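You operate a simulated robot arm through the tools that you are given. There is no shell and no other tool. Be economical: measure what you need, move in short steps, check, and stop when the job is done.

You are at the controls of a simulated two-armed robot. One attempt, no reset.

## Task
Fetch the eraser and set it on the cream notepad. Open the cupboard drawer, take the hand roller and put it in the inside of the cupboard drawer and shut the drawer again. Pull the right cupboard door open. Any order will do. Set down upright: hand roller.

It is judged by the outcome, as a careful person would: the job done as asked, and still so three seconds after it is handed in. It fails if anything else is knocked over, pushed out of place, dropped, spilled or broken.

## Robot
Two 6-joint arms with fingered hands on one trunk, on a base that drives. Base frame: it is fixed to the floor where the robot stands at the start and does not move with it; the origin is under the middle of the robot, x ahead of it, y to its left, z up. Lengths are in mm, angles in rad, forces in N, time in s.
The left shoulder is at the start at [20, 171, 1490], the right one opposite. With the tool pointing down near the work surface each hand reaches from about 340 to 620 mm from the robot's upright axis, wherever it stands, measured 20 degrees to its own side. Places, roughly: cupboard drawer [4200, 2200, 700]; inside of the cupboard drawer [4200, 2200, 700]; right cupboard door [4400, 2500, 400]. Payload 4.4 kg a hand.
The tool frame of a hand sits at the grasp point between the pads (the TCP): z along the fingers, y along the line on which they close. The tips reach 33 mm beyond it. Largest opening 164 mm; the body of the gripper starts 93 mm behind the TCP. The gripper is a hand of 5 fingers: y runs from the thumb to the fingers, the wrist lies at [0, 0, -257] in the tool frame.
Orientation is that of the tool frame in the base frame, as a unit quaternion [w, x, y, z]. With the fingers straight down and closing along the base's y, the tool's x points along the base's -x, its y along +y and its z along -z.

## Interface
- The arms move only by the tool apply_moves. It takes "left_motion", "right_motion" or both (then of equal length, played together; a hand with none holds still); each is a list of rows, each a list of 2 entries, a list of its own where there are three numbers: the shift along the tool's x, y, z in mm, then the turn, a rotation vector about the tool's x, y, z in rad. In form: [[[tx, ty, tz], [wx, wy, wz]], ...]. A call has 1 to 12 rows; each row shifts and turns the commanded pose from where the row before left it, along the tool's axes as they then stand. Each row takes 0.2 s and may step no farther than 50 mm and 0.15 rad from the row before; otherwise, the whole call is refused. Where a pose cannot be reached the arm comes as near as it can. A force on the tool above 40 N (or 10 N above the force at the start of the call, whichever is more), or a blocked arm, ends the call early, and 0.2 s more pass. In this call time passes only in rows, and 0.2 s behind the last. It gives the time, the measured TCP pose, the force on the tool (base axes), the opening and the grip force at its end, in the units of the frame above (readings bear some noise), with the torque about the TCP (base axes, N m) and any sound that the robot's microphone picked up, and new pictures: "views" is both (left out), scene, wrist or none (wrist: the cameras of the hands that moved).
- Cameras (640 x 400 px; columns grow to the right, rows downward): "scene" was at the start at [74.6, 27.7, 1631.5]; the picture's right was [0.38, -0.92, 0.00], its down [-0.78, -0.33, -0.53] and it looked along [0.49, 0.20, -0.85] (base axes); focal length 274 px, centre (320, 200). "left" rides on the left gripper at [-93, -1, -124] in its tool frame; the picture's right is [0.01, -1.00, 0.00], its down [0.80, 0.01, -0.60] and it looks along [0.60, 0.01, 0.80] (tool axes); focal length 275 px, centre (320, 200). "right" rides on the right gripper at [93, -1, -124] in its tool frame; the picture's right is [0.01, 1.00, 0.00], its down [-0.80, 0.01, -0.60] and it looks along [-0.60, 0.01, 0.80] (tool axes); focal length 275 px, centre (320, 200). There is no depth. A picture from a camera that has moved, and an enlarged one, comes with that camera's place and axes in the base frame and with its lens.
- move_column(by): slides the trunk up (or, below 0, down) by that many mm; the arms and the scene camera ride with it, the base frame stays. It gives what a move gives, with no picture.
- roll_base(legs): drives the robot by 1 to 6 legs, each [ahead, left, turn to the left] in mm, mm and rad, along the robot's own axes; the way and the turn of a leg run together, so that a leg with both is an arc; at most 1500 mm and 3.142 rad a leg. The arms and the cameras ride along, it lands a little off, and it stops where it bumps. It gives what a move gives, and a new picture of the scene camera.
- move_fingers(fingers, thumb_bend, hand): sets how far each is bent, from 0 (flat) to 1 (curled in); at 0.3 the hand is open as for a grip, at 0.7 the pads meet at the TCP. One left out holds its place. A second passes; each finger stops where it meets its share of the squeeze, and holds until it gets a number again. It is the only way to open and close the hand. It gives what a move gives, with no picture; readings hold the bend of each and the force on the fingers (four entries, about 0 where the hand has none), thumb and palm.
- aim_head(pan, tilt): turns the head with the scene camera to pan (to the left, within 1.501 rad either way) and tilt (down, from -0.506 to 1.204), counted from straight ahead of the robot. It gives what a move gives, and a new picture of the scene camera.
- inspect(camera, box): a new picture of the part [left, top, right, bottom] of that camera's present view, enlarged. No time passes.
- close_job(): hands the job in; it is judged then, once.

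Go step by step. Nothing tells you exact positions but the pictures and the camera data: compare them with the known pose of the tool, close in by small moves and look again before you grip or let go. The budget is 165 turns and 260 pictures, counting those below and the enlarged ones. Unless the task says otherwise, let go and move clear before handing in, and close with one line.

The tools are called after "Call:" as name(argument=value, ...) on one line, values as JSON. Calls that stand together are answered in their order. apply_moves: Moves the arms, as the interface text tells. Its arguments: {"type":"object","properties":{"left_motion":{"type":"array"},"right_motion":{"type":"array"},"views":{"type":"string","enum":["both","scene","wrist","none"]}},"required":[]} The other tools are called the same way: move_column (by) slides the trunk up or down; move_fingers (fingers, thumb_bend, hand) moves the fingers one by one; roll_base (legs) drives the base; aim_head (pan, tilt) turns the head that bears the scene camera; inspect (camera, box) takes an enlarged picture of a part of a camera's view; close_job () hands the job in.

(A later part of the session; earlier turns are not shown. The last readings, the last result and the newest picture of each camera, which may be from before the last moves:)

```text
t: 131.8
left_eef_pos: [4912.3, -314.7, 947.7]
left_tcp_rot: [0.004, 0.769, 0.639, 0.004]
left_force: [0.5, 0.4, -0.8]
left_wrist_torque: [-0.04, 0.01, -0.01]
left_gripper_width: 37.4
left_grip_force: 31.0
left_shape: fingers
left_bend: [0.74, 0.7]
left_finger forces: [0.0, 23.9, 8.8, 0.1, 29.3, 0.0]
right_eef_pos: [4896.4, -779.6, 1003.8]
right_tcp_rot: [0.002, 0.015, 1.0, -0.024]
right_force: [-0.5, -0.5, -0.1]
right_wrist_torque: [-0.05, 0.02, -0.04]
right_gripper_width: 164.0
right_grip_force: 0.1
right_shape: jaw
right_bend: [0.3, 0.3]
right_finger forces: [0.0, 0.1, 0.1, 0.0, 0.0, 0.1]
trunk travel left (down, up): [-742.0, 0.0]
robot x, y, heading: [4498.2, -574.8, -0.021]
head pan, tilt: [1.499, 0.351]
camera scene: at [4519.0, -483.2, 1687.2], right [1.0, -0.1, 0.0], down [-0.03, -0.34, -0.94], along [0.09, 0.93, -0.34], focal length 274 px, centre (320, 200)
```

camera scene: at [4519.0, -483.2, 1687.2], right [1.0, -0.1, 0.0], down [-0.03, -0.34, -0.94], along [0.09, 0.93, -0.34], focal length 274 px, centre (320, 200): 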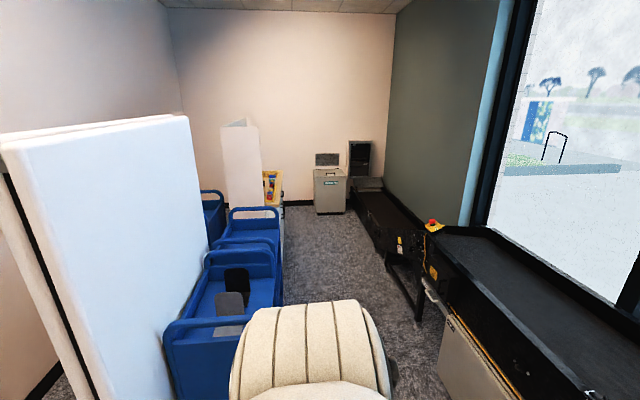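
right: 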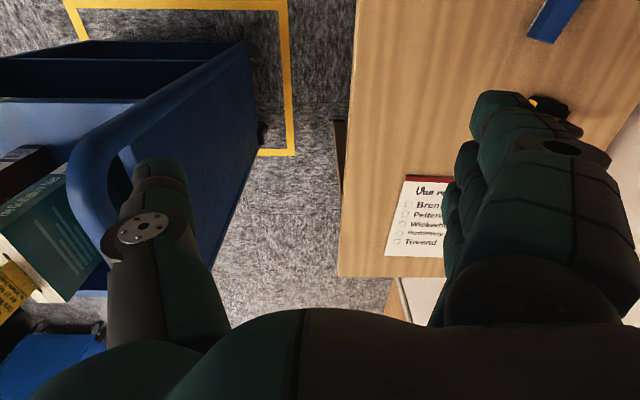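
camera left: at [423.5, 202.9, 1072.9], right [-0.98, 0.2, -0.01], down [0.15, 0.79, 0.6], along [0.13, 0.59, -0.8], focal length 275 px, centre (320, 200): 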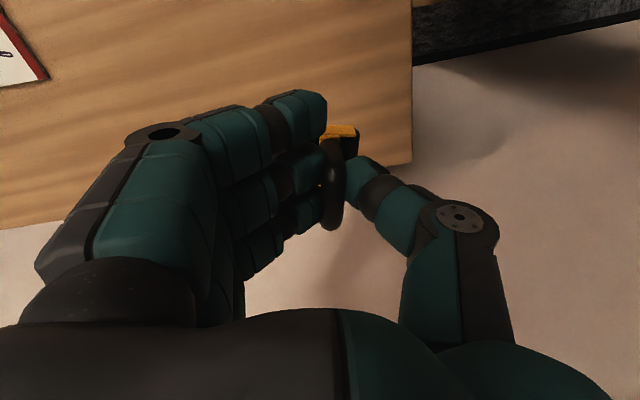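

The cupboard stands on the left at about y 2000–2600 with its front facing +x (x≈4400), reached by a corridor between blue carts and a conveyor. I turn left, line up with the corridor and advance.

Call:
roll_base(legs=[[0, 0, 1.59], [0, -430, 0]])

Call:
aim_head(pan=0.1, tilt=0.45)

```text
t: 138.3
left_eef_pos: [4659.1, -170.7, 949.1]
left_tcp_rot: [0.001, 0.085, 0.996, 0.007]
left_force: [0.7, 0.3, -1.4]
left_wrist_torque: [0.03, 0.01, 0.03]
left_gripper_width: 37.7
left_grip_force: 30.3
left_shape: fingers
left_bend: [0.74, 0.7]
left_finger forces: [0.1, 23.6, 8.4, 0.1, 28.5, 0.0]
right_eef_pos: [5124.0, -179.8, 1004.4]
right_tcp_rot: [0.017, -0.702, 0.712, -0.015]
right_force: [0.4, -0.5, 0.3]
right_wrist_torque: [0.02, 0.02, 0.0]
right_gripper_width: 163.7
right_grip_force: 0.0
right_shape: jaw
right_bend: [0.3, 0.3]
right_finger forces: [0.0, 0.0, 0.1, 0.0, 0.0, 0.1]
trunk travel left (down, up): [-742.0, 0.0]
robot x, y, heading: [4925.9, -580.0, 1.562]
head pan, tilt: [1.499, 0.351]
camera scene: at [4836.6, -560.9, 1687.3], right [0.08, 1.0, 0.0], down [0.34, -0.03, -0.94], along [-0.94, 0.08, -0.34], focal length 274 px, centre (320, 200)
```

scene: 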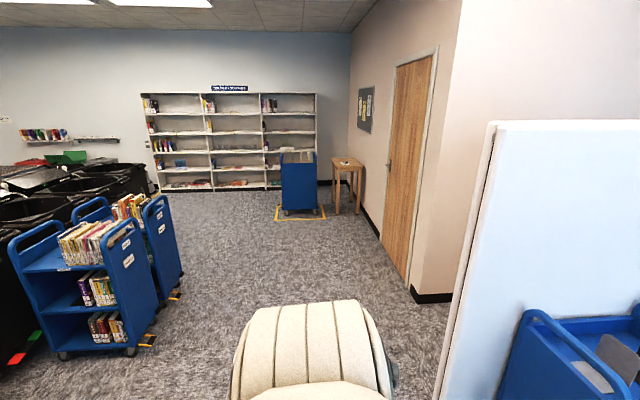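

```text
t: 139.8
left_eef_pos: [4657.9, -169.6, 948.7]
left_tcp_rot: [0.001, 0.084, 0.996, 0.006]
left_force: [0.0, -0.3, -1.7]
left_wrist_torque: [-0.03, -0.03, 0.03]
left_gripper_width: 37.6
left_grip_force: 30.3
left_shape: fingers
left_bend: [0.74, 0.7]
left_finger forces: [0.1, 23.8, 8.3, 0.1, 28.4, 0.0]
right_eef_pos: [5125.1, -178.9, 1003.4]
right_tcp_rot: [0.018, -0.702, 0.712, -0.016]
right_force: [0.8, 0.3, 0.0]
right_wrist_torque: [-0.03, -0.01, -0.02]
right_gripper_width: 163.8
right_grip_force: 0.0
right_shape: jaw
right_bend: [0.3, 0.3]
right_finger forces: [0.0, 0.1, 0.0, 0.1, 0.0, 0.0]
trunk travel left (down, up): [-742.0, 0.0]
robot x, y, heading: [4923.8, -578.3, 1.565]
head pan, tilt: [0.099, 0.45]
camera scene: at [4920.1, -476.9, 1678.0], right [1.0, 0.09, 0.0], down [0.04, -0.43, -0.9], along [-0.08, 0.9, -0.44], focal length 274 px, centre (320, 200)
```

scene: 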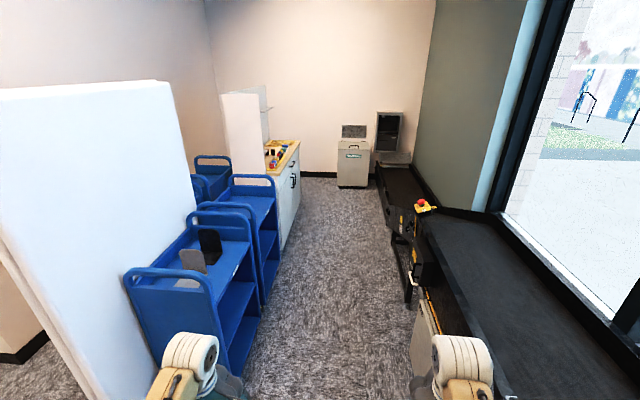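

The white cupboard doors are in view ahead left. I bring the left hand inward and drive up the corridor.

Call:
apply_moves(left_motion=[[[-30, 5, 0], [0, 0, 0]], [[-30, 5, 0], [0, 0, 0]]], views="none")

Call:
roll_base(legs=[[0, 45, 0.005], [1500, 0, 0], [400, 0, 0]])

Call:
aim_head(pan=0.6, tilt=0.7)

```text
t: 140.4
left_eef_pos: [4717.0, -173.2, 948.1]
left_tcp_rot: [-0.001, 0.085, 0.996, 0.006]
left_force: [0.2, -0.2, -1.0]
left_wrist_torque: [0.01, 0.01, -0.03]
left_gripper_width: 37.7
left_grip_force: 30.4
left_shape: fingers
left_bend: [0.74, 0.7]
left_finger forces: [0.0, 23.8, 8.2, 0.1, 28.6, 0.0]
right_eef_pos: [5125.7, -178.9, 1004.0]
right_tcp_rot: [0.018, -0.702, 0.711, -0.016]
right_force: [0.2, 0.0, -0.4]
right_wrist_torque: [-0.02, 0.01, 0.0]
right_gripper_width: 163.9
right_grip_force: 0.0
right_shape: jaw
right_bend: [0.3, 0.3]
right_finger forces: [0.1, 0.0, 0.0, 0.0, 0.0, 0.0]
trunk travel left (down, up): [-742.0, 0.0]
robot x, y, heading: [4931.1, -579.1, 1.559]
head pan, tilt: [0.099, 0.45]
```

```text
t: 150.2
left_eef_pos: [4644.8, 1683.2, 948.5]
left_tcp_rot: [0.0, 0.074, 0.997, 0.007]
left_force: [1.2, 0.2, -0.8]
left_wrist_torque: [-0.01, -0.02, -0.02]
left_gripper_width: 37.6
left_grip_force: 30.5
left_shape: fingers
left_bend: [0.74, 0.7]
left_finger forces: [0.0, 23.9, 8.1, 0.1, 28.9, 0.0]
right_eef_pos: [5052.0, 1683.9, 1003.9]
right_tcp_rot: [-0.018, 0.709, -0.705, 0.015]
right_force: [-0.6, 1.1, -0.2]
right_wrist_torque: [-0.03, -0.02, -0.02]
right_gripper_width: 164.0
right_grip_force: 0.1
right_shape: jaw
right_bend: [0.3, 0.3]
right_finger forces: [0.0, 0.0, 0.1, 0.0, 0.1, 0.0]
trunk travel left (down, up): [-742.0, 0.0]
robot x, y, heading: [4859.9, 1280.5, 1.585]
head pan, tilt: [0.099, 0.45]
camera scene: at [4854.1, 1382.5, 1677.9], right [0.99, 0.11, 0.0], down [0.05, -0.43, -0.9], along [-0.1, 0.89, -0.44], focal length 274 px, centre (320, 200)
```

scene: 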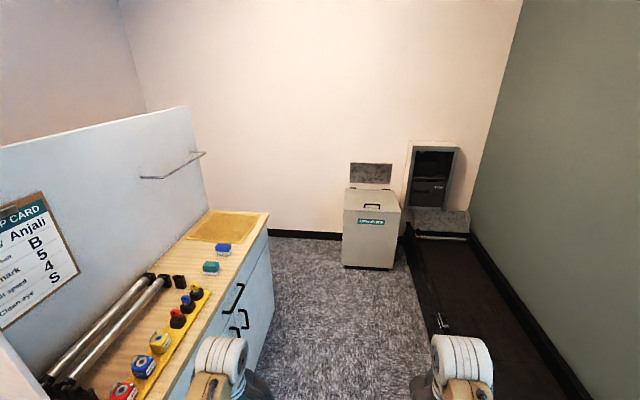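

```text
t: 151.2
left_eef_pos: [4645.8, 1681.4, 947.8]
left_tcp_rot: [0.0, 0.075, 0.997, 0.005]
left_force: [-0.8, -0.2, -1.3]
left_wrist_torque: [0.0, -0.01, 0.0]
left_gripper_width: 37.5
left_grip_force: 30.3
left_shape: fingers
left_bend: [0.74, 0.7]
left_finger forces: [0.0, 23.9, 8.2, 0.1, 28.7, 0.0]
right_eef_pos: [5050.7, 1683.4, 1004.5]
right_tcp_rot: [-0.017, 0.71, -0.704, 0.016]
right_force: [-0.4, -0.2, 0.0]
right_wrist_torque: [0.02, 0.01, -0.05]
right_gripper_width: 163.9
right_grip_force: 0.1
right_shape: jaw
right_bend: [0.3, 0.3]
right_finger forces: [0.0, 0.0, 0.0, 0.0, 0.1, 0.0]
trunk travel left (down, up): [-742.0, 0.0]
robot x, y, heading: [4864.1, 1277.7, 1.582]
head pan, tilt: [0.6, 0.7]
camera scene: at [4815.6, 1359.9, 1655.8], right [0.82, 0.57, 0.0], down [0.37, -0.53, -0.77], along [-0.44, 0.63, -0.64], focal length 274 px, centre (320, 200)
```

scene: 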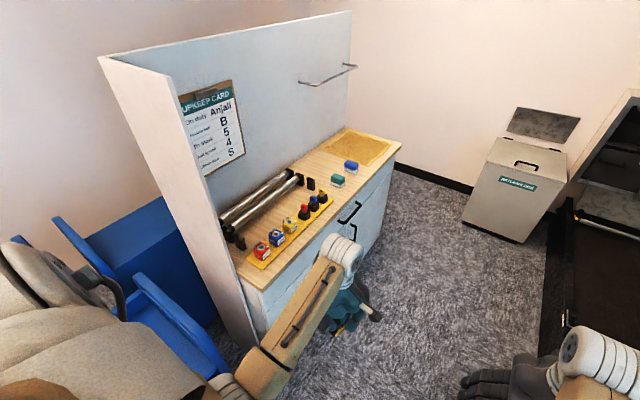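

The cupboard front is at x≈4390, spanning y 1630–2760, with black handles; worktop near z 900. I drive alongside it and turn to face it.

Call:
roll_base(legs=[[900, -110, 0], [0, 0, 1.56]])

Call:
aim_head(pan=0.0, tilt=0.95)

```text
t: 159.7
left_eef_pos: [4565.9, 1941.8, 949.5]
left_tcp_rot: [-0.004, -0.658, 0.753, 0.004]
left_force: [0.5, 0.4, -1.4]
left_wrist_torque: [0.0, 0.0, 0.0]
left_gripper_width: 37.3
left_grip_force: 30.0
left_shape: fingers
left_bend: [0.74, 0.7]
left_finger forces: [0.1, 23.5, 7.7, 0.1, 28.0, 0.0]
right_eef_pos: [4558.0, 2347.5, 1004.4]
right_tcp_rot: [-0.023, 1.0, 0.012, -0.003]
right_force: [0.1, -0.3, 0.2]
right_wrist_torque: [-0.02, -0.02, 0.02]
right_gripper_width: 163.8
right_grip_force: 0.0
right_shape: jaw
right_bend: [0.3, 0.3]
right_finger forces: [0.1, 0.1, 0.0, 0.0, 0.0, 0.1]
trunk travel left (down, up): [-742.0, 0.0]
robot x, y, heading: [4965.5, 2167.1, -3.115]
head pan, tilt: [0.6, 0.7]
camera scene: at [4887.1, 2117.1, 1655.8], right [-0.59, 0.81, 0.0], down [0.52, 0.38, -0.76], along [-0.62, -0.45, -0.64], focal length 274 px, centre (320, 200)
```

scene: 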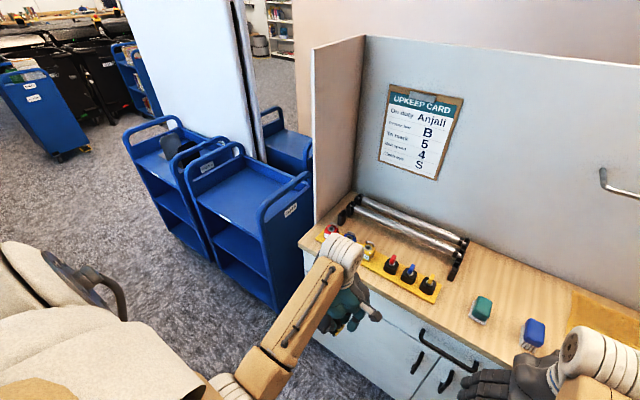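

```text
t: 160.7
left_eef_pos: [4565.7, 1940.1, 948.5]
left_tcp_rot: [-0.005, -0.659, 0.752, 0.005]
left_force: [0.2, 0.4, -1.2]
left_wrist_torque: [0.0, -0.02, -0.03]
left_gripper_width: 37.5
left_grip_force: 29.6
left_shape: fingers
left_bend: [0.74, 0.7]
left_finger forces: [0.0, 23.6, 7.7, 0.0, 28.1, 0.0]
right_eef_pos: [4556.6, 2348.4, 1004.3]
right_tcp_rot: [-0.023, 1.0, 0.011, -0.001]
right_force: [-1.1, 0.8, -0.8]
right_wrist_torque: [0.0, 0.0, 0.02]
right_gripper_width: 163.8
right_grip_force: 0.0
right_shape: jaw
right_bend: [0.3, 0.3]
right_finger forces: [0.0, 0.0, 0.0, 0.1, 0.1, 0.0]
trunk travel left (down, up): [-742.0, 0.0]
robot x, y, heading: [4968.6, 2167.5, -3.114]
head pan, tilt: [0.0, 0.949]
camera scene: at [4883.1, 2165.0, 1636.0], right [-0.03, 1.0, 0.0], down [0.81, 0.02, -0.58], along [-0.58, -0.02, -0.81], focal length 274 px, centre (320, 200)
```

scene: 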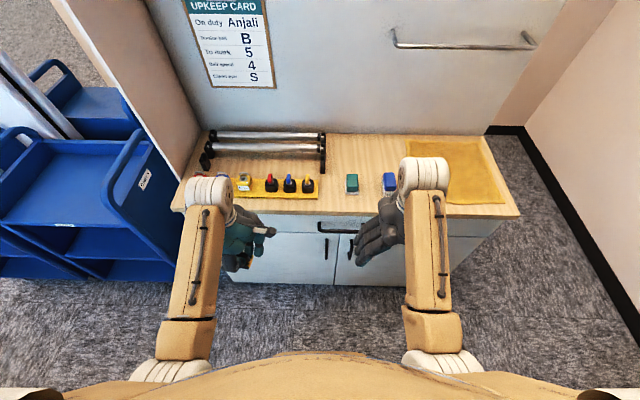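

Now I face the cupboard. I enlarge the handles between the two hands.

Call:
inspect(camera="scene", box=[210, 190, 520, 300])

Call:
inspect(camera="right", box=[0, 0, 640, 400])

```text
2.06 times, centred on (365, 245) of scene
camera zoom: at [4883.1, 2165.0, 1636.0], right [-0.03, 1.0, 0.0], down [0.81, 0.02, -0.58], along [-0.58, -0.02, -0.81], focal length 566 px, centre (227, 107)
```

zoom: 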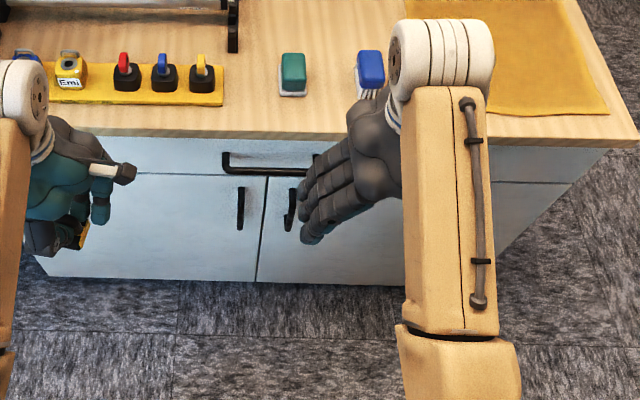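

```text
1.00 times, centred on (320, 200) of right (not enlarged: the box is as wide or as high as the picture)
camera zoom: at [4650.0, 2345.4, 1126.6], right [0.04, -1.0, -0.05], down [-0.8, -0.06, 0.6], along [-0.6, 0.02, -0.8], focal length 275 px, centre (320, 200)
```

zoom: 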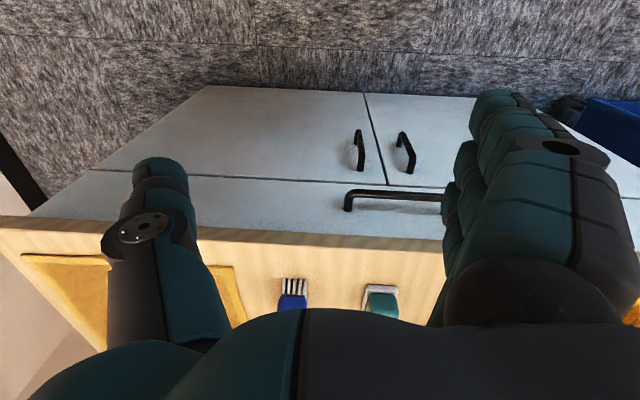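

I can tell the drawer is the wide front under the worktop with a horizontal bar handle; below it two doors with vertical handles near the middle. I re-centre the robot a little to the left and lower the trunk slightly so the right hand can pull the bar from a forward-pitched pose.

Call:
roll_base(legs=[[-10, 130, -0.027]])

Call:
apply_moves(right_motion=[[[0, 0, 0], [0, 0, 0.14]], [[0, 0, 0], [0, 0, 0.14]], [[0, 0, 0], [0, 0, 0.14]], [[0, 0, 0], [0, 0, 0.14]]], views="both")

```text
t: 162.0
left_eef_pos: [4572.3, 1824.2, 948.2]
left_tcp_rot: [-0.003, -0.648, 0.761, 0.005]
left_force: [-0.4, -0.5, -0.6]
left_wrist_torque: [0.09, 0.0, 0.01]
left_gripper_width: 37.3
left_grip_force: 29.7
left_shape: fingers
left_bend: [0.74, 0.7]
left_finger forces: [0.0, 23.7, 7.5, 0.0, 28.0, 0.0]
right_eef_pos: [4574.4, 2230.0, 1004.5]
right_tcp_rot: [-0.023, 1.0, -0.003, -0.002]
right_force: [-0.1, 0.0, 1.1]
right_wrist_torque: [0.0, 0.01, 0.01]
right_gripper_width: 163.7
right_grip_force: 0.1
right_shape: jaw
right_bend: [0.3, 0.3]
right_finger forces: [0.0, 0.0, 0.0, 0.1, 0.1, 0.0]
trunk travel left (down, up): [-742.0, 0.0]
robot x, y, heading: [4975.8, 2039.0, 3.143]
head pan, tilt: [0.0, 0.949]
camera scene: at [4895.0, 2037.5, 1636.0], right [0.0, 1.0, 0.0], down [0.81, 0.0, -0.58], along [-0.58, 0.0, -0.81], focal length 274 px, centre (320, 200)
```

scene: 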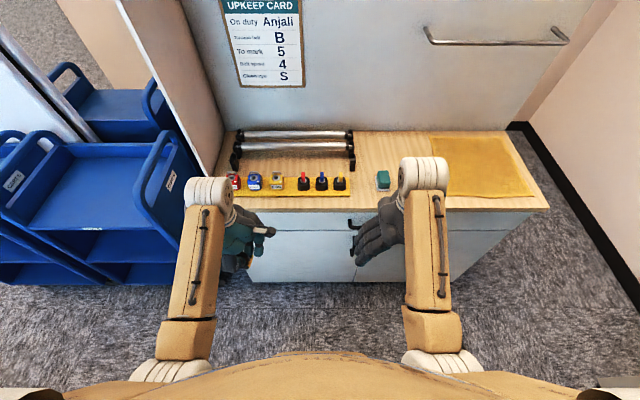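

```text
t: 163.0
left_eef_pos: [4570.1, 1824.5, 949.3]
left_tcp_rot: [-0.004, -0.648, 0.761, 0.005]
left_force: [0.3, 0.6, -2.0]
left_wrist_torque: [0.04, -0.01, -0.01]
left_gripper_width: 37.8
left_grip_force: 29.7
left_shape: fingers
left_bend: [0.74, 0.7]
left_finger forces: [0.0, 23.7, 7.7, 0.0, 28.1, 0.0]
right_eef_pos: [4576.2, 2231.7, 1002.9]
right_tcp_rot: [-0.021, 0.96, -0.28, -0.008]
right_force: [0.5, -0.2, 0.4]
right_wrist_torque: [-0.01, 0.02, 0.03]
right_gripper_width: 164.0
right_grip_force: 0.1
right_shape: jaw
right_bend: [0.3, 0.3]
right_finger forces: [0.0, 0.0, 0.0, 0.0, 0.0, 0.1]
trunk travel left (down, up): [-742.0, 0.0]
robot x, y, heading: [4980.1, 2038.0, 3.144]
head pan, tilt: [0.0, 0.949]
camera scene: at [4894.9, 2038.5, 1636.0], right [0.0, 1.0, 0.0], down [0.81, 0.0, -0.58], along [-0.58, 0.0, -0.81], focal length 274 px, centre (320, 200)
camera right: at [4653.9, 2176.4, 1124.3], right [-0.53, -0.85, -0.04], down [-0.68, 0.39, 0.62], along [-0.51, 0.35, -0.78], focal length 275 px, centre (320, 200)
```

scene: 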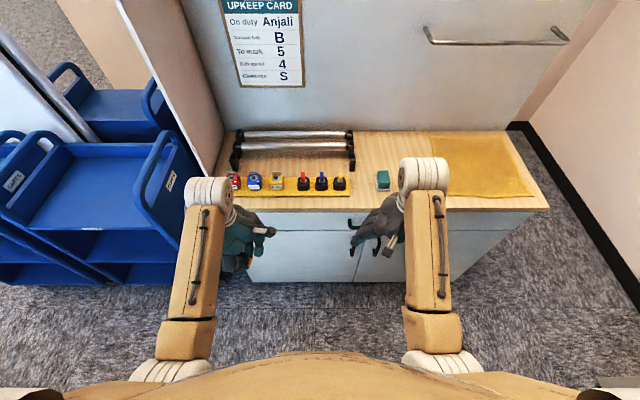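
right: 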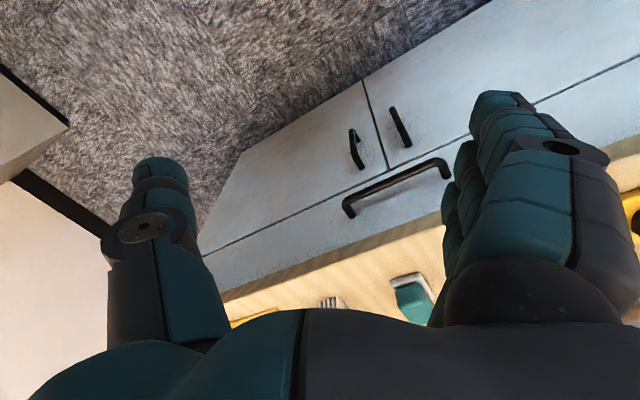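

Triangulation gives the drawer bar at x≈4371, z≈752, y 2139–2309, and the right door's handle near (4371, 2278, 556). I finish turning the right hand and pitch it forward.

Call:
apply_moves(right_motion=[[[0, 0, 0], [0, 0, 0.144]], [[0, 0, 0], [0, 0, 0.144]], [[0, 0, 0], [0, 0, 0.144]], [[0, 0, 0], [0, 0, 0.144]], [[0, 0, 0], [0, 0, 0.144]], [[0, 0, 0], [0, 0, 0.144]], [[0, 0, 0], [0, 0, 0.144]]], views="none")

Call:
move_column(by=-60)

Call:
apply_moves(right_motion=[[[0, -10, 0], [-0.14, 0, 0]], [[0, -10, 0], [-0.14, 0, 0]], [[0, -10, 0], [-0.14, 0, 0]], [[0, -10, 0], [-0.14, 0, 0]], [[0, -10, 0], [-0.14, 0, 0]], [[0, -10, 0], [-0.14, 0, 0]]], views="both")

```text
t: 164.6
left_eef_pos: [4570.3, 1824.8, 948.2]
left_tcp_rot: [-0.004, -0.648, 0.762, 0.006]
left_force: [-0.2, 0.0, -0.6]
left_wrist_torque: [0.02, 0.03, -0.01]
left_gripper_width: 37.3
left_grip_force: 29.4
left_shape: fingers
left_bend: [0.74, 0.7]
left_finger forces: [0.0, 23.6, 7.6, 0.0, 28.0, 0.1]
right_eef_pos: [4575.2, 2232.4, 1003.2]
right_tcp_rot: [0.015, -0.705, 0.709, 0.018]
right_force: [-0.2, 0.5, 0.1]
right_wrist_torque: [-0.03, 0.03, -0.01]
right_gripper_width: 163.9
right_grip_force: 0.0
right_shape: jaw
right_bend: [0.3, 0.3]
right_finger forces: [0.1, 0.0, 0.0, 0.0, 0.0, 0.0]
trunk travel left (down, up): [-742.0, 0.0]
robot x, y, heading: [4976.5, 2038.3, 3.14]
head pan, tilt: [0.0, 0.949]
```

```text
t: 165.6
left_eef_pos: [4571.9, 1824.1, 888.6]
left_tcp_rot: [-0.003, -0.648, 0.761, 0.005]
left_force: [0.4, -0.2, -1.7]
left_wrist_torque: [0.0, 0.01, 0.01]
left_gripper_width: 37.4
left_grip_force: 30.0
left_shape: fingers
left_bend: [0.74, 0.7]
left_finger forces: [0.1, 23.7, 7.6, 0.0, 28.0, 0.1]
right_eef_pos: [4574.9, 2231.5, 943.6]
right_tcp_rot: [0.015, -0.706, 0.708, 0.018]
right_force: [0.4, 0.5, 0.7]
right_wrist_torque: [0.02, -0.02, 0.03]
right_gripper_width: 163.9
right_grip_force: 0.1
right_shape: jaw
right_bend: [0.3, 0.3]
right_finger forces: [0.0, 0.0, 0.1, 0.0, 0.0, 0.0]
trunk travel left (down, up): [-682.0, 60.0]
robot x, y, heading: [4979.6, 2035.1, 3.14]
head pan, tilt: [0.0, 0.949]
```

```text
t: 166.3
left_eef_pos: [4572.1, 1824.1, 888.7]
left_tcp_rot: [-0.004, -0.648, 0.762, 0.005]
left_force: [0.1, -0.3, -0.4]
left_wrist_torque: [0.0, -0.01, 0.01]
left_gripper_width: 37.3
left_grip_force: 29.7
left_shape: fingers
left_bend: [0.74, 0.7]
left_finger forces: [0.1, 23.6, 7.6, 0.0, 28.0, 0.0]
right_eef_pos: [4588.8, 2313.8, 945.3]
right_tcp_rot: [0.027, 0.718, -0.668, -0.193]
right_force: [0.2, -0.5, -1.0]
right_wrist_torque: [0.02, -0.06, 0.01]
right_gripper_width: 163.8
right_grip_force: 0.0
right_shape: jaw
right_bend: [0.3, 0.3]
right_finger forces: [0.1, 0.0, 0.0, 0.1, 0.0, 0.1]
right hand out of reach, approached as far as the arm can: row 3
trunk travel left (down, up): [-682.0, 60.0]
robot x, y, heading: [4975.9, 2038.2, 3.143]
head pan, tilt: [0.0, 0.949]
stopped in row 3 (right hand): the arm was blocked; the commanded pose is now the measured one
camera scene: at [4894.8, 2039.2, 1576.0], right [0.0, 1.0, 0.0], down [0.81, 0.0, -0.58], along [-0.58, 0.0, -0.81], focal length 274 px, centre (320, 200)
camera right: at [4631.2, 2197.3, 1036.6], right [-0.95, -0.12, 0.29], down [0.15, 0.64, 0.75], along [-0.28, 0.76, -0.59], focal length 275 px, centre (320, 200)
```

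scene: 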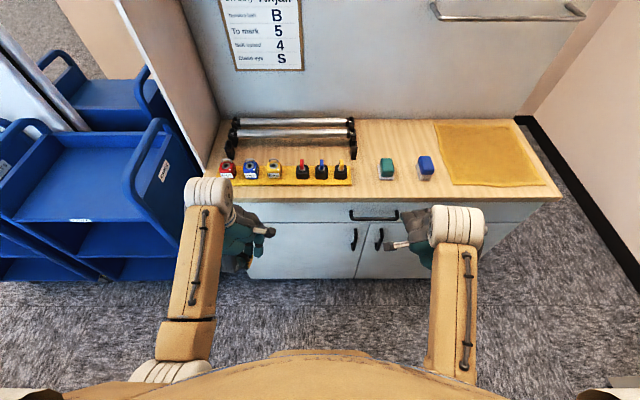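
right: 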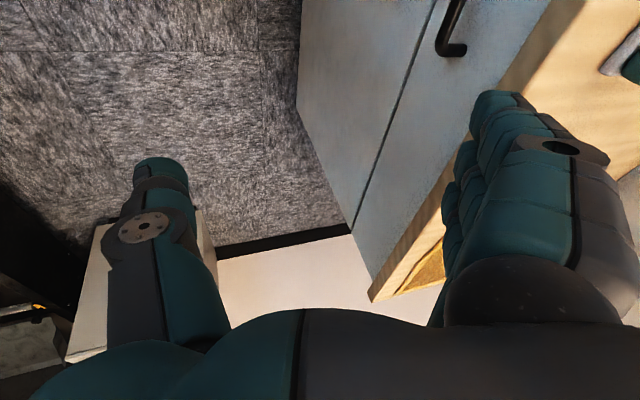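

The pitch ran into the arm's limit because the wrist came too near the body. I partly close the hand, move it forward first, and level it.

Call:
move_fingers(hand="right", fingers=0.57, thumb_bend=0.5)

Call:
apply_moves(right_motion=[[[18, 25, 20], [0, 0, 0]], [[18, 25, 20], [0, 0, 0]], [[18, 25, 20], [-0.004, 0.11, 0.036]], [[18, 25, 20], [-0.004, 0.11, 0.036]]], views="both")

```text
t: 167.3
left_eef_pos: [4571.4, 1824.6, 889.0]
left_tcp_rot: [-0.004, -0.648, 0.762, 0.005]
left_force: [-0.5, 0.1, -1.2]
left_wrist_torque: [-0.03, -0.02, 0.02]
left_gripper_width: 37.4
left_grip_force: 29.9
left_shape: fingers
left_bend: [0.74, 0.7]
left_finger forces: [0.0, 23.6, 7.6, 0.0, 28.2, 0.1]
right_eef_pos: [4588.0, 2315.1, 945.2]
right_tcp_rot: [0.027, 0.719, -0.668, -0.192]
right_force: [0.1, 0.2, 0.1]
right_wrist_torque: [0.01, -0.01, 0.01]
right_gripper_width: 89.2
right_grip_force: 0.1
right_shape: fingers
right_bend: [0.56, 0.5]
right_finger forces: [0.1, 0.0, 0.0, 0.1, 0.0, 0.1]
trunk travel left (down, up): [-682.0, 60.0]
robot x, y, heading: [4976.0, 2038.0, 3.14]
head pan, tilt: [0.0, 0.949]
```

```text
t: 168.3
left_eef_pos: [4570.5, 1825.7, 888.8]
left_tcp_rot: [-0.004, -0.648, 0.761, 0.006]
left_force: [-0.8, 0.0, -0.7]
left_wrist_torque: [-0.01, -0.03, 0.02]
left_gripper_width: 37.6
left_grip_force: 29.9
left_shape: fingers
left_bend: [0.74, 0.7]
left_finger forces: [0.1, 23.7, 7.6, 0.1, 28.1, 0.0]
right_eef_pos: [4469.6, 2246.5, 884.5]
right_tcp_rot: [0.11, 0.712, -0.685, -0.113]
right_force: [0.7, -0.2, -0.5]
right_wrist_torque: [-0.03, 0.01, 0.01]
right_gripper_width: 88.9
right_grip_force: 0.0
right_shape: fingers
right_bend: [0.56, 0.5]
right_finger forces: [0.1, 0.0, 0.1, 0.0, 0.0, 0.1]
trunk travel left (down, up): [-682.0, 60.0]
robot x, y, heading: [4980.6, 2041.1, 3.145]
head pan, tilt: [0.0, 0.949]
camera scene: at [4893.2, 2039.2, 1575.9], right [0.0, 1.0, 0.0], down [0.81, 0.0, -0.58], along [-0.58, 0.0, -0.81], focal length 274 px, centre (320, 200)
camera right: at [4512.0, 2154.1, 1000.5], right [-0.95, -0.05, 0.31], down [0.15, 0.8, 0.58], along [-0.28, 0.6, -0.75], focal length 275 px, centre (320, 200)
```

scene: 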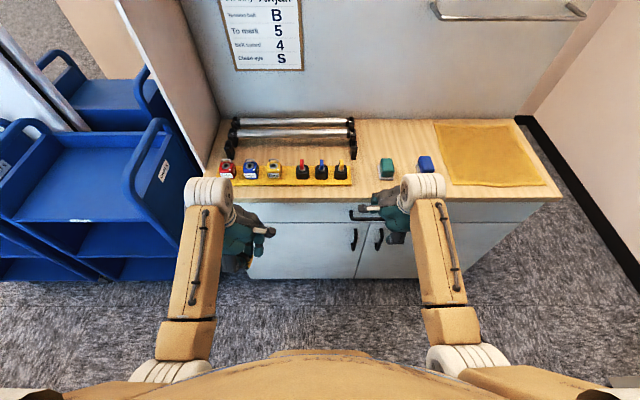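
right: 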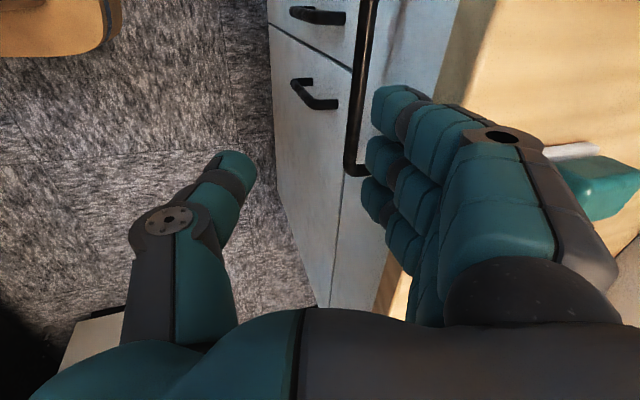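

Reachable now, pitch 18° and level. I set the finger gap and pitch to about 55° while coming down to just in front of the bar.

Call:
move_fingers(hand="right", fingers=0.64, thumb_bend=0.45)

Call:
apply_moves(right_motion=[[[3.6, 1.7, 19.3], [-0.128, 0, 0]], [[3.6, -0.8, 19.3], [-0.128, 0, 0]], [[3.6, -3.3, 19.1], [-0.128, 0, 0]], [[3.6, -5.7, 18.5], [-0.128, 0, 0]], [[3.6, -8, 17.6], [-0.128, 0, 0]]], views="both")

```text
t: 169.3
left_eef_pos: [4571.2, 1823.6, 888.5]
left_tcp_rot: [-0.003, -0.648, 0.762, 0.005]
left_force: [-0.4, 0.4, -2.1]
left_wrist_torque: [0.01, 0.02, 0.01]
left_gripper_width: 37.3
left_grip_force: 29.5
left_shape: fingers
left_bend: [0.74, 0.7]
left_finger forces: [0.1, 23.7, 7.7, 0.0, 28.1, 0.0]
right_eef_pos: [4471.3, 2248.2, 885.9]
right_tcp_rot: [0.108, 0.711, -0.685, -0.114]
right_force: [-0.3, -0.4, 0.1]
right_wrist_torque: [-0.02, 0.02, -0.04]
right_gripper_width: 82.9
right_grip_force: 0.0
right_shape: fingers
right_bend: [0.64, 0.45]
right_finger forces: [0.1, 0.1, 0.0, 0.0, 0.0, 0.1]
trunk travel left (down, up): [-682.0, 60.0]
robot x, y, heading: [4978.3, 2033.6, 3.146]
head pan, tilt: [0.0, 0.949]
```

```text
t: 170.5
left_eef_pos: [4570.7, 1824.8, 887.9]
left_tcp_rot: [-0.004, -0.649, 0.761, 0.005]
left_force: [-0.2, -0.5, -1.2]
left_wrist_torque: [0.04, -0.01, 0.02]
left_gripper_width: 37.5
left_grip_force: 30.1
left_shape: fingers
left_bend: [0.74, 0.7]
left_finger forces: [0.0, 23.7, 7.6, 0.0, 28.1, 0.0]
right_eef_pos: [4434.5, 2233.1, 796.3]
right_tcp_rot: [0.327, 0.641, -0.614, -0.323]
right_force: [0.5, 0.0, 0.4]
right_wrist_torque: [-0.04, -0.04, 0.0]
right_gripper_width: 83.0
right_grip_force: 0.1
right_shape: fingers
right_bend: [0.64, 0.45]
right_finger forces: [0.0, 0.1, 0.1, 0.0, 0.0, 0.1]
trunk travel left (down, up): [-682.0, 60.0]
robot x, y, heading: [4976.1, 2039.7, 3.141]
head pan, tilt: [0.0, 0.949]
camera scene: at [4894.2, 2039.3, 1576.0], right [0.0, 1.0, 0.0], down [0.81, 0.0, -0.58], along [-0.58, 0.0, -0.81], focal length 274 px, centre (320, 200)
camera right: at [4538.6, 2141.8, 863.8], right [-0.57, -0.04, 0.82], down [0.46, 0.81, 0.36], along [-0.68, 0.58, -0.45], focal length 275 px, centre (320, 200)
```

scene: 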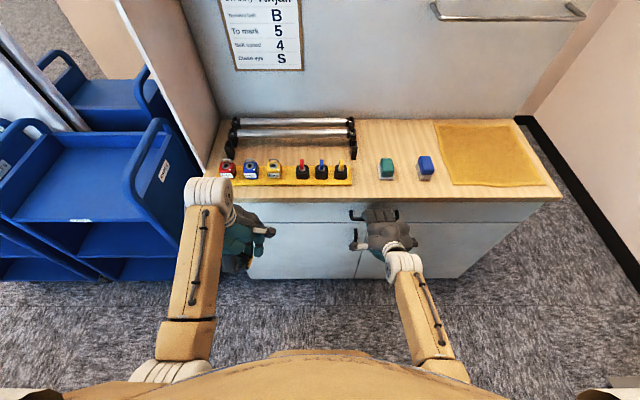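
right: 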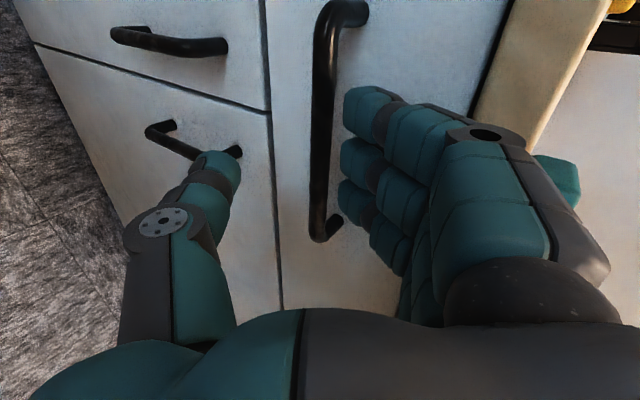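

The bar lies right between thumb and fingers, about 65 mm ahead along the fingers. I advance 40 mm.

Call:
apply_moves(right_motion=[[[0, 0, 20], [0, 0, 0]], [[0, 0, 20], [0, 0, 0]]], views="wrist")

```text
t: 171.1
left_eef_pos: [4574.6, 1824.4, 891.2]
left_tcp_rot: [-0.004, -0.648, 0.761, 0.006]
left_force: [0.0, 0.1, -0.9]
left_wrist_torque: [0.01, 0.0, -0.01]
left_gripper_width: 37.3
left_grip_force: 29.5
left_shape: fingers
left_bend: [0.74, 0.7]
left_finger forces: [0.0, 23.7, 7.6, 0.1, 28.1, 0.0]
right_eef_pos: [4405.5, 2230.4, 769.1]
right_tcp_rot: [0.326, 0.64, -0.617, -0.323]
right_force: [27.5, -1.5, 8.9]
right_wrist_torque: [0.29, 0.19, -1.43]
right_gripper_width: 76.9
right_grip_force: 15.7
right_shape: fingers
right_bend: [0.68, 0.45]
right_finger forces: [2.0, 0.1, 0.0, 29.5, 0.1, 0.0]
trunk travel left (down, up): [-682.0, 60.0]
robot x, y, heading: [4978.5, 2036.0, 3.14]
head pan, tilt: [0.0, 0.949]
camera right: at [4508.8, 2140.2, 838.3], right [-0.58, -0.04, 0.81], down [0.46, 0.81, 0.37], along [-0.68, 0.58, -0.45], focal length 275 px, centre (320, 200)
```

right: 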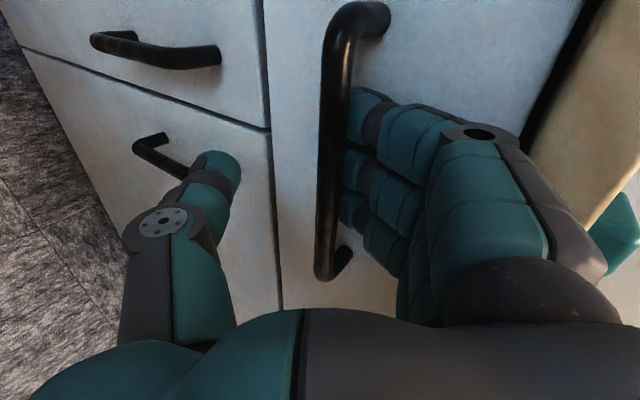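

The fingertips are behind the bar and touching the drawer face. I back off 8 mm and close on the bar.

Call:
apply_moves(right_motion=[[[0, 0, -8], [0, 0, 0]]], views="none")

Call:
move_fingers(hand="right", fingers=0.8, thumb_bend=0.8)

Call:
inspect(camera="right", box=[0, 0, 640, 400])

```text
t: 171.5
left_eef_pos: [4572.0, 1824.6, 889.8]
left_tcp_rot: [-0.004, -0.648, 0.762, 0.006]
left_force: [0.5, 0.3, -1.5]
left_wrist_torque: [0.03, 0.03, 0.0]
left_gripper_width: 37.3
left_grip_force: 29.7
left_shape: fingers
left_bend: [0.74, 0.7]
left_finger forces: [0.0, 23.7, 7.5, 0.0, 28.1, 0.0]
right_eef_pos: [4406.8, 2230.2, 776.2]
right_tcp_rot: [0.328, 0.641, -0.614, -0.324]
right_force: [8.4, 0.9, -3.2]
right_wrist_torque: [-0.15, -0.2, -0.43]
right_gripper_width: 78.0
right_grip_force: 4.2
right_shape: fingers
right_bend: [0.67, 0.45]
right_finger forces: [0.1, 0.0, 0.1, 8.6, 0.0, 0.0]
trunk travel left (down, up): [-682.0, 60.0]
robot x, y, heading: [4975.7, 2040.1, 3.146]
head pan, tilt: [0.0, 0.949]
```

```text
t: 172.5
left_eef_pos: [4570.5, 1824.9, 887.9]
left_tcp_rot: [-0.004, -0.648, 0.761, 0.005]
left_force: [0.6, -0.7, -1.7]
left_wrist_torque: [-0.03, -0.04, 0.03]
left_gripper_width: 37.3
left_grip_force: 29.2
left_shape: fingers
left_bend: [0.74, 0.7]
left_finger forces: [0.0, 23.8, 7.4, 0.0, 28.1, 0.0]
right_eef_pos: [4407.1, 2229.4, 775.1]
right_tcp_rot: [0.326, 0.641, -0.615, -0.323]
right_force: [-0.1, -4.3, -7.8]
right_wrist_torque: [-0.13, -0.15, -0.36]
right_gripper_width: 31.1
right_grip_force: 16.4
right_shape: fingers
right_bend: [0.79, 0.71]
right_finger forces: [6.5, 0.1, 0.0, 0.1, 27.2, 0.0]
trunk travel left (down, up): [-682.0, 60.0]
robot x, y, heading: [4975.1, 2038.9, 3.139]
head pan, tilt: [0.0, 0.949]
```

```text
1.00 times, centred on (320, 200) of right (not enlarged: the box is as wide or as high as the picture)
camera zoom: at [4510.7, 2139.2, 843.5], right [-0.58, -0.04, 0.82], down [0.46, 0.81, 0.36], along [-0.68, 0.58, -0.45], focal length 275 px, centre (320, 200)
```

zoom: 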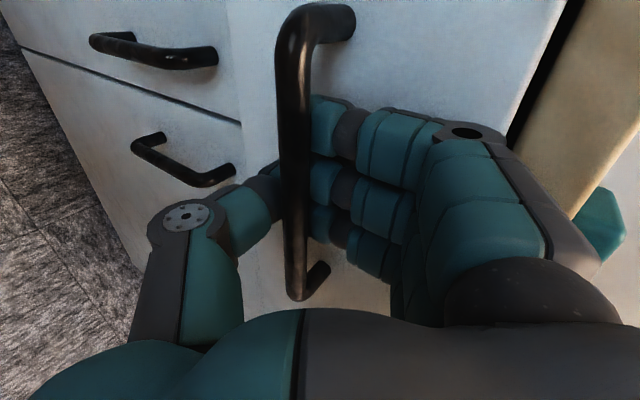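

The fingers are hooked behind the bar with the thumb in front. I pull straight out along +x gently.

Call:
apply_moves(right_motion=[[[0, -11.5, -16.4], [0, 0, 0]], [[0, -11.5, -16.4], [0, 0, 0]], [[0, -11.5, -16.4], [0, 0, 0]]], views="both")

```text
t: 173.3
left_eef_pos: [4571.8, 1823.5, 887.9]
left_tcp_rot: [-0.003, -0.648, 0.762, 0.005]
left_force: [0.8, -0.1, -1.1]
left_wrist_torque: [0.03, 0.0, 0.02]
left_gripper_width: 37.1
left_grip_force: 30.3
left_shape: fingers
left_bend: [0.74, 0.7]
left_finger forces: [0.1, 23.8, 7.5, 0.1, 28.0, 0.1]
right_eef_pos: [4468.8, 2231.5, 775.5]
right_tcp_rot: [0.326, 0.641, -0.616, -0.322]
right_force: [2.1, -16.0, -13.7]
right_wrist_torque: [-0.18, 0.0, -0.45]
right_gripper_width: 31.1
right_grip_force: 19.1
right_shape: fingers
right_bend: [0.79, 0.71]
right_finger forces: [5.7, 0.1, 0.1, 0.0, 33.6, 0.0]
trunk travel left (down, up): [-682.0, 60.0]
robot x, y, heading: [4978.7, 2035.7, 3.145]
head pan, tilt: [0.0, 0.949]
camera scene: at [4894.4, 2037.5, 1575.9], right [0.0, 1.0, 0.0], down [0.81, 0.0, -0.58], along [-0.58, 0.0, -0.81], focal length 274 px, centre (320, 200)
camera right: at [4573.1, 2140.6, 844.4], right [-0.58, -0.04, 0.81], down [0.45, 0.81, 0.37], along [-0.68, 0.58, -0.45], focal length 275 px, centre (320, 200)
```

scene: 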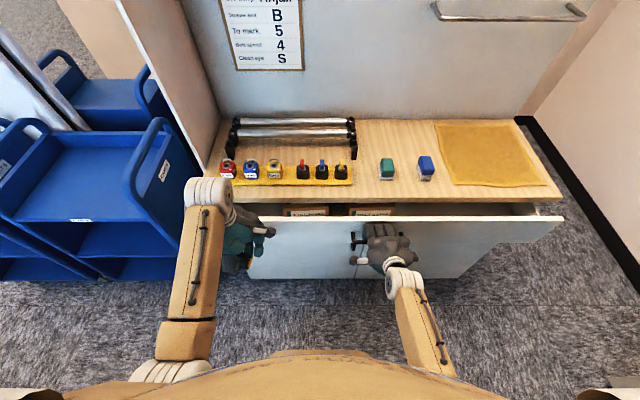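
right: 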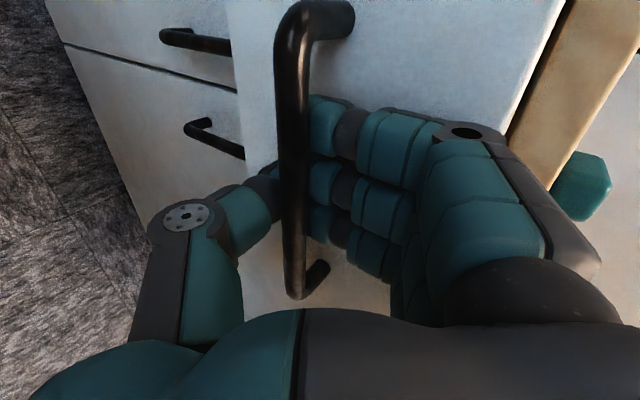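

The drawer is opening. I raise the roller hand for clearance while pulling further.

Call:
apply_moves(left_motion=[[[0, 0, -15], [0, 0, 0]], [[0, 0, -15], [0, 0, 0]], [[0, 0, -15], [0, 0, 0]], [[0, 0, -10], [0, 0, 0]]], views="none")

Call:
apply_moves(right_motion=[[[0, -11.5, -16.4], [0, 0, 0]], [[0, -11.5, -16.4], [0, 0, 0]], [[0, -11.5, -16.4], [0, 0, 0]], [[0, -11.5, -16.4], [0, 0, 0]]], views="scene")

```text
t: 174.3
left_eef_pos: [4572.2, 1822.9, 941.3]
left_tcp_rot: [-0.004, -0.648, 0.762, 0.006]
left_force: [-1.1, 0.1, -1.5]
left_wrist_torque: [0.03, -0.02, 0.01]
left_gripper_width: 37.4
left_grip_force: 30.1
left_shape: fingers
left_bend: [0.74, 0.7]
left_finger forces: [0.0, 23.7, 7.5, 0.1, 28.2, 0.0]
right_eef_pos: [4469.2, 2231.8, 775.1]
right_tcp_rot: [0.326, 0.641, -0.616, -0.323]
right_force: [2.0, -17.3, -16.3]
right_wrist_torque: [-0.18, 0.03, -0.47]
right_gripper_width: 31.1
right_grip_force: 20.4
right_shape: fingers
right_bend: [0.79, 0.71]
right_finger forces: [5.7, 0.0, 0.0, 0.0, 34.7, 0.0]
trunk travel left (down, up): [-682.0, 60.0]
robot x, y, heading: [4978.8, 2038.1, 3.141]
head pan, tilt: [0.0, 0.949]
```

```text
t: 175.3
left_eef_pos: [4572.1, 1823.2, 942.5]
left_tcp_rot: [-0.006, -0.648, 0.761, 0.006]
left_force: [0.1, 0.8, -1.2]
left_wrist_torque: [-0.05, 0.02, -0.02]
left_gripper_width: 37.5
left_grip_force: 29.6
left_shape: fingers
left_bend: [0.74, 0.7]
left_finger forces: [0.1, 23.8, 7.6, 0.0, 28.2, 0.0]
right_eef_pos: [4550.5, 2234.6, 775.4]
right_tcp_rot: [0.324, 0.643, -0.615, -0.32]
right_force: [4.0, -22.6, -18.7]
right_wrist_torque: [-0.34, 0.14, -0.53]
right_gripper_width: 31.2
right_grip_force: 20.8
right_shape: fingers
right_bend: [0.79, 0.7]
right_finger forces: [5.6, 0.1, 0.0, 0.1, 37.1, 0.0]
trunk travel left (down, up): [-682.0, 60.0]
robot x, y, heading: [4977.7, 2036.8, 3.135]
head pan, tilt: [0.0, 0.949]
camera scene: at [4894.7, 2037.4, 1575.9], right [0.0, 1.0, 0.0], down [0.81, 0.0, -0.58], along [-0.58, 0.0, -0.81], focal length 274 px, centre (320, 200)
```

scene: 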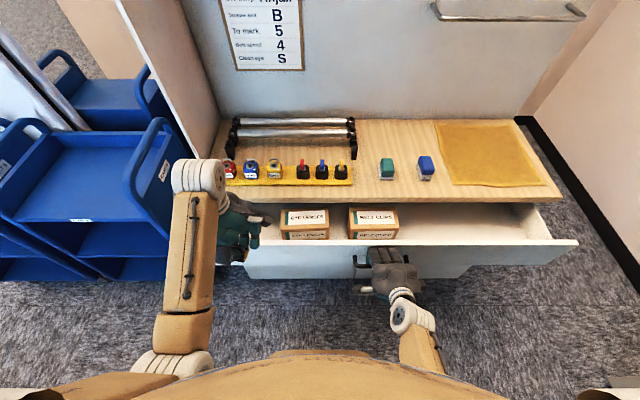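

The drawer is ~145 mm open; two boxes sit in the middle, free space to either side. I relieve side load and pull about 90 mm more.

Call:
apply_moves(right_motion=[[[4, -12.5, -15], [0, 0, 0]], [[2, -12.5, -15.4], [0, 0, 0]], [[1, -11.5, -16.4], [0, 0, 0]], [[0, -11.5, -16.4], [0, 0, 0]], [[0, -6, -8], [0, 0, 0]]], views="both")

```text
t: 175.6
left_eef_pos: [4573.3, 1824.0, 942.4]
left_tcp_rot: [-0.005, -0.648, 0.762, 0.006]
left_force: [0.6, 0.6, -0.6]
left_wrist_torque: [-0.03, 0.06, -0.02]
left_gripper_width: 37.4
left_grip_force: 30.2
left_shape: fingers
left_bend: [0.74, 0.7]
left_finger forces: [0.0, 23.7, 7.5, 0.0, 28.0, 0.1]
right_eef_pos: [4555.1, 2234.2, 775.3]
right_tcp_rot: [0.325, 0.646, -0.612, -0.32]
right_force: [-0.5, -10.9, -11.2]
right_wrist_torque: [-0.29, 0.0, -0.52]
right_gripper_width: 31.1
right_grip_force: 20.6
right_shape: fingers
right_bend: [0.79, 0.71]
right_finger forces: [8.1, 0.0, 0.0, 0.0, 33.6, 0.0]
trunk travel left (down, up): [-682.0, 60.0]
robot x, y, heading: [4977.6, 2035.1, -3.142]
head pan, tilt: [0.0, 0.949]
stopped in row 1 (right hand): the force on the tool passed its limit at 43 N (the readings are from after the stop); the commanded pose is now the measured one
camera scene: at [4894.9, 2038.7, 1576.1], right [0.0, 1.0, 0.0], down [0.81, 0.0, -0.58], along [-0.58, 0.0, -0.81], focal length 274 px, centre (320, 200)
camera right: at [4659.7, 2145.3, 844.4], right [-0.58, -0.05, 0.81], down [0.44, 0.82, 0.37], along [-0.68, 0.58, -0.45], focal length 275 px, centre (320, 200)
```

scene: 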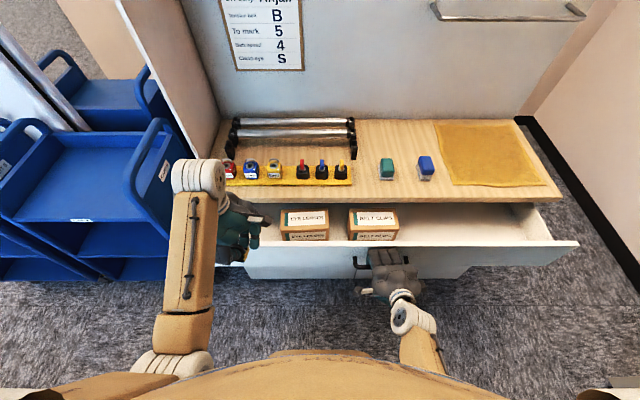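
right: 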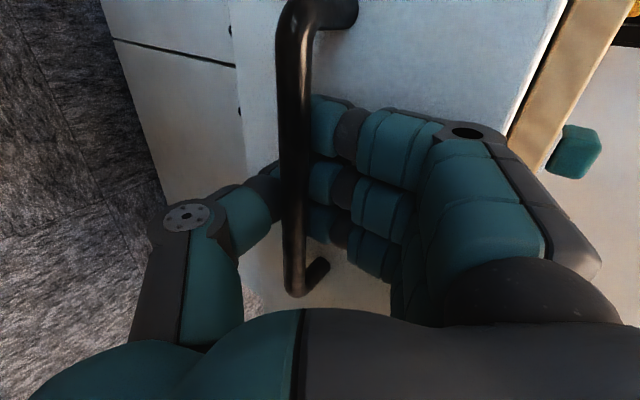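

The pull stopped at 43 N; I test whether that is the drawer's end stop with a small straight pull.

Call:
apply_moves(right_motion=[[[0, -5.7, -8.2], [0, 0, 0]], [[0, -5.7, -8.2], [0, 0, 0]]], views="none")

```text
t: 176.1
left_eef_pos: [4575.1, 1822.3, 941.2]
left_tcp_rot: [-0.005, -0.649, 0.761, 0.006]
left_force: [1.0, 0.0, -1.5]
left_wrist_torque: [0.02, 0.04, 0.0]
left_gripper_width: 37.2
left_grip_force: 30.1
left_shape: fingers
left_bend: [0.74, 0.7]
left_finger forces: [0.1, 23.7, 7.5, 0.0, 28.1, 0.1]
right_eef_pos: [4565.8, 2236.0, 775.3]
right_tcp_rot: [0.323, 0.652, -0.608, -0.317]
right_force: [3.4, -17.3, -6.0]
right_wrist_torque: [-0.45, -0.25, -0.74]
right_gripper_width: 31.2
right_grip_force: 24.2
right_shape: fingers
right_bend: [0.79, 0.71]
right_finger forces: [11.0, 0.1, 0.0, 0.0, 37.3, 0.0]
trunk travel left (down, up): [-682.0, 60.0]
robot x, y, heading: [4978.2, 2032.1, -3.14]
head pan, tilt: [0.0, 0.949]
stopped in row 2 (right hand): the force on the tool passed its limit at 44 N (the readings are from after the stop); the commanded pose is now the measured one
```

The drawer still moves, but the arm is near its limit. I check the space behind the robot so I can back up instead.

Call:
aim_head(pan=-1.5, tilt=0.6)

```text
t: 177.7
left_eef_pos: [4572.1, 1823.1, 941.7]
left_tcp_rot: [-0.006, -0.648, 0.761, 0.007]
left_force: [0.3, 0.4, -1.2]
left_wrist_torque: [0.01, -0.02, 0.03]
left_gripper_width: 37.6
left_grip_force: 30.0
left_shape: fingers
left_bend: [0.74, 0.7]
left_finger forces: [0.0, 23.7, 7.5, 0.0, 28.2, 0.0]
right_eef_pos: [4564.2, 2237.1, 775.9]
right_tcp_rot: [0.324, 0.652, -0.606, -0.32]
right_force: [2.2, -20.7, -16.5]
right_wrist_torque: [-0.44, -0.13, -0.7]
right_gripper_width: 31.2
right_grip_force: 24.8
right_shape: fingers
right_bend: [0.79, 0.71]
right_finger forces: [11.1, 0.0, 0.0, 0.1, 38.3, 0.0]
trunk travel left (down, up): [-682.0, 60.0]
robot x, y, heading: [4976.8, 2040.6, -3.142]
head pan, tilt: [-1.499, 0.6]
camera scene: at [4959.8, 2125.0, 1604.4], right [1.0, 0.07, 0.0], down [0.04, -0.56, -0.83], along [-0.06, 0.82, -0.56], focal length 274 px, centre (320, 200)
```

scene: 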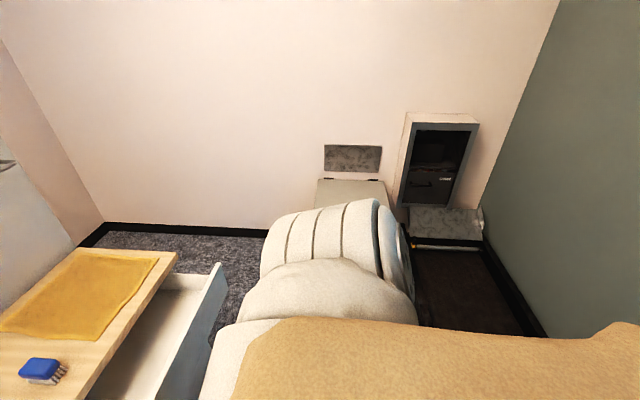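

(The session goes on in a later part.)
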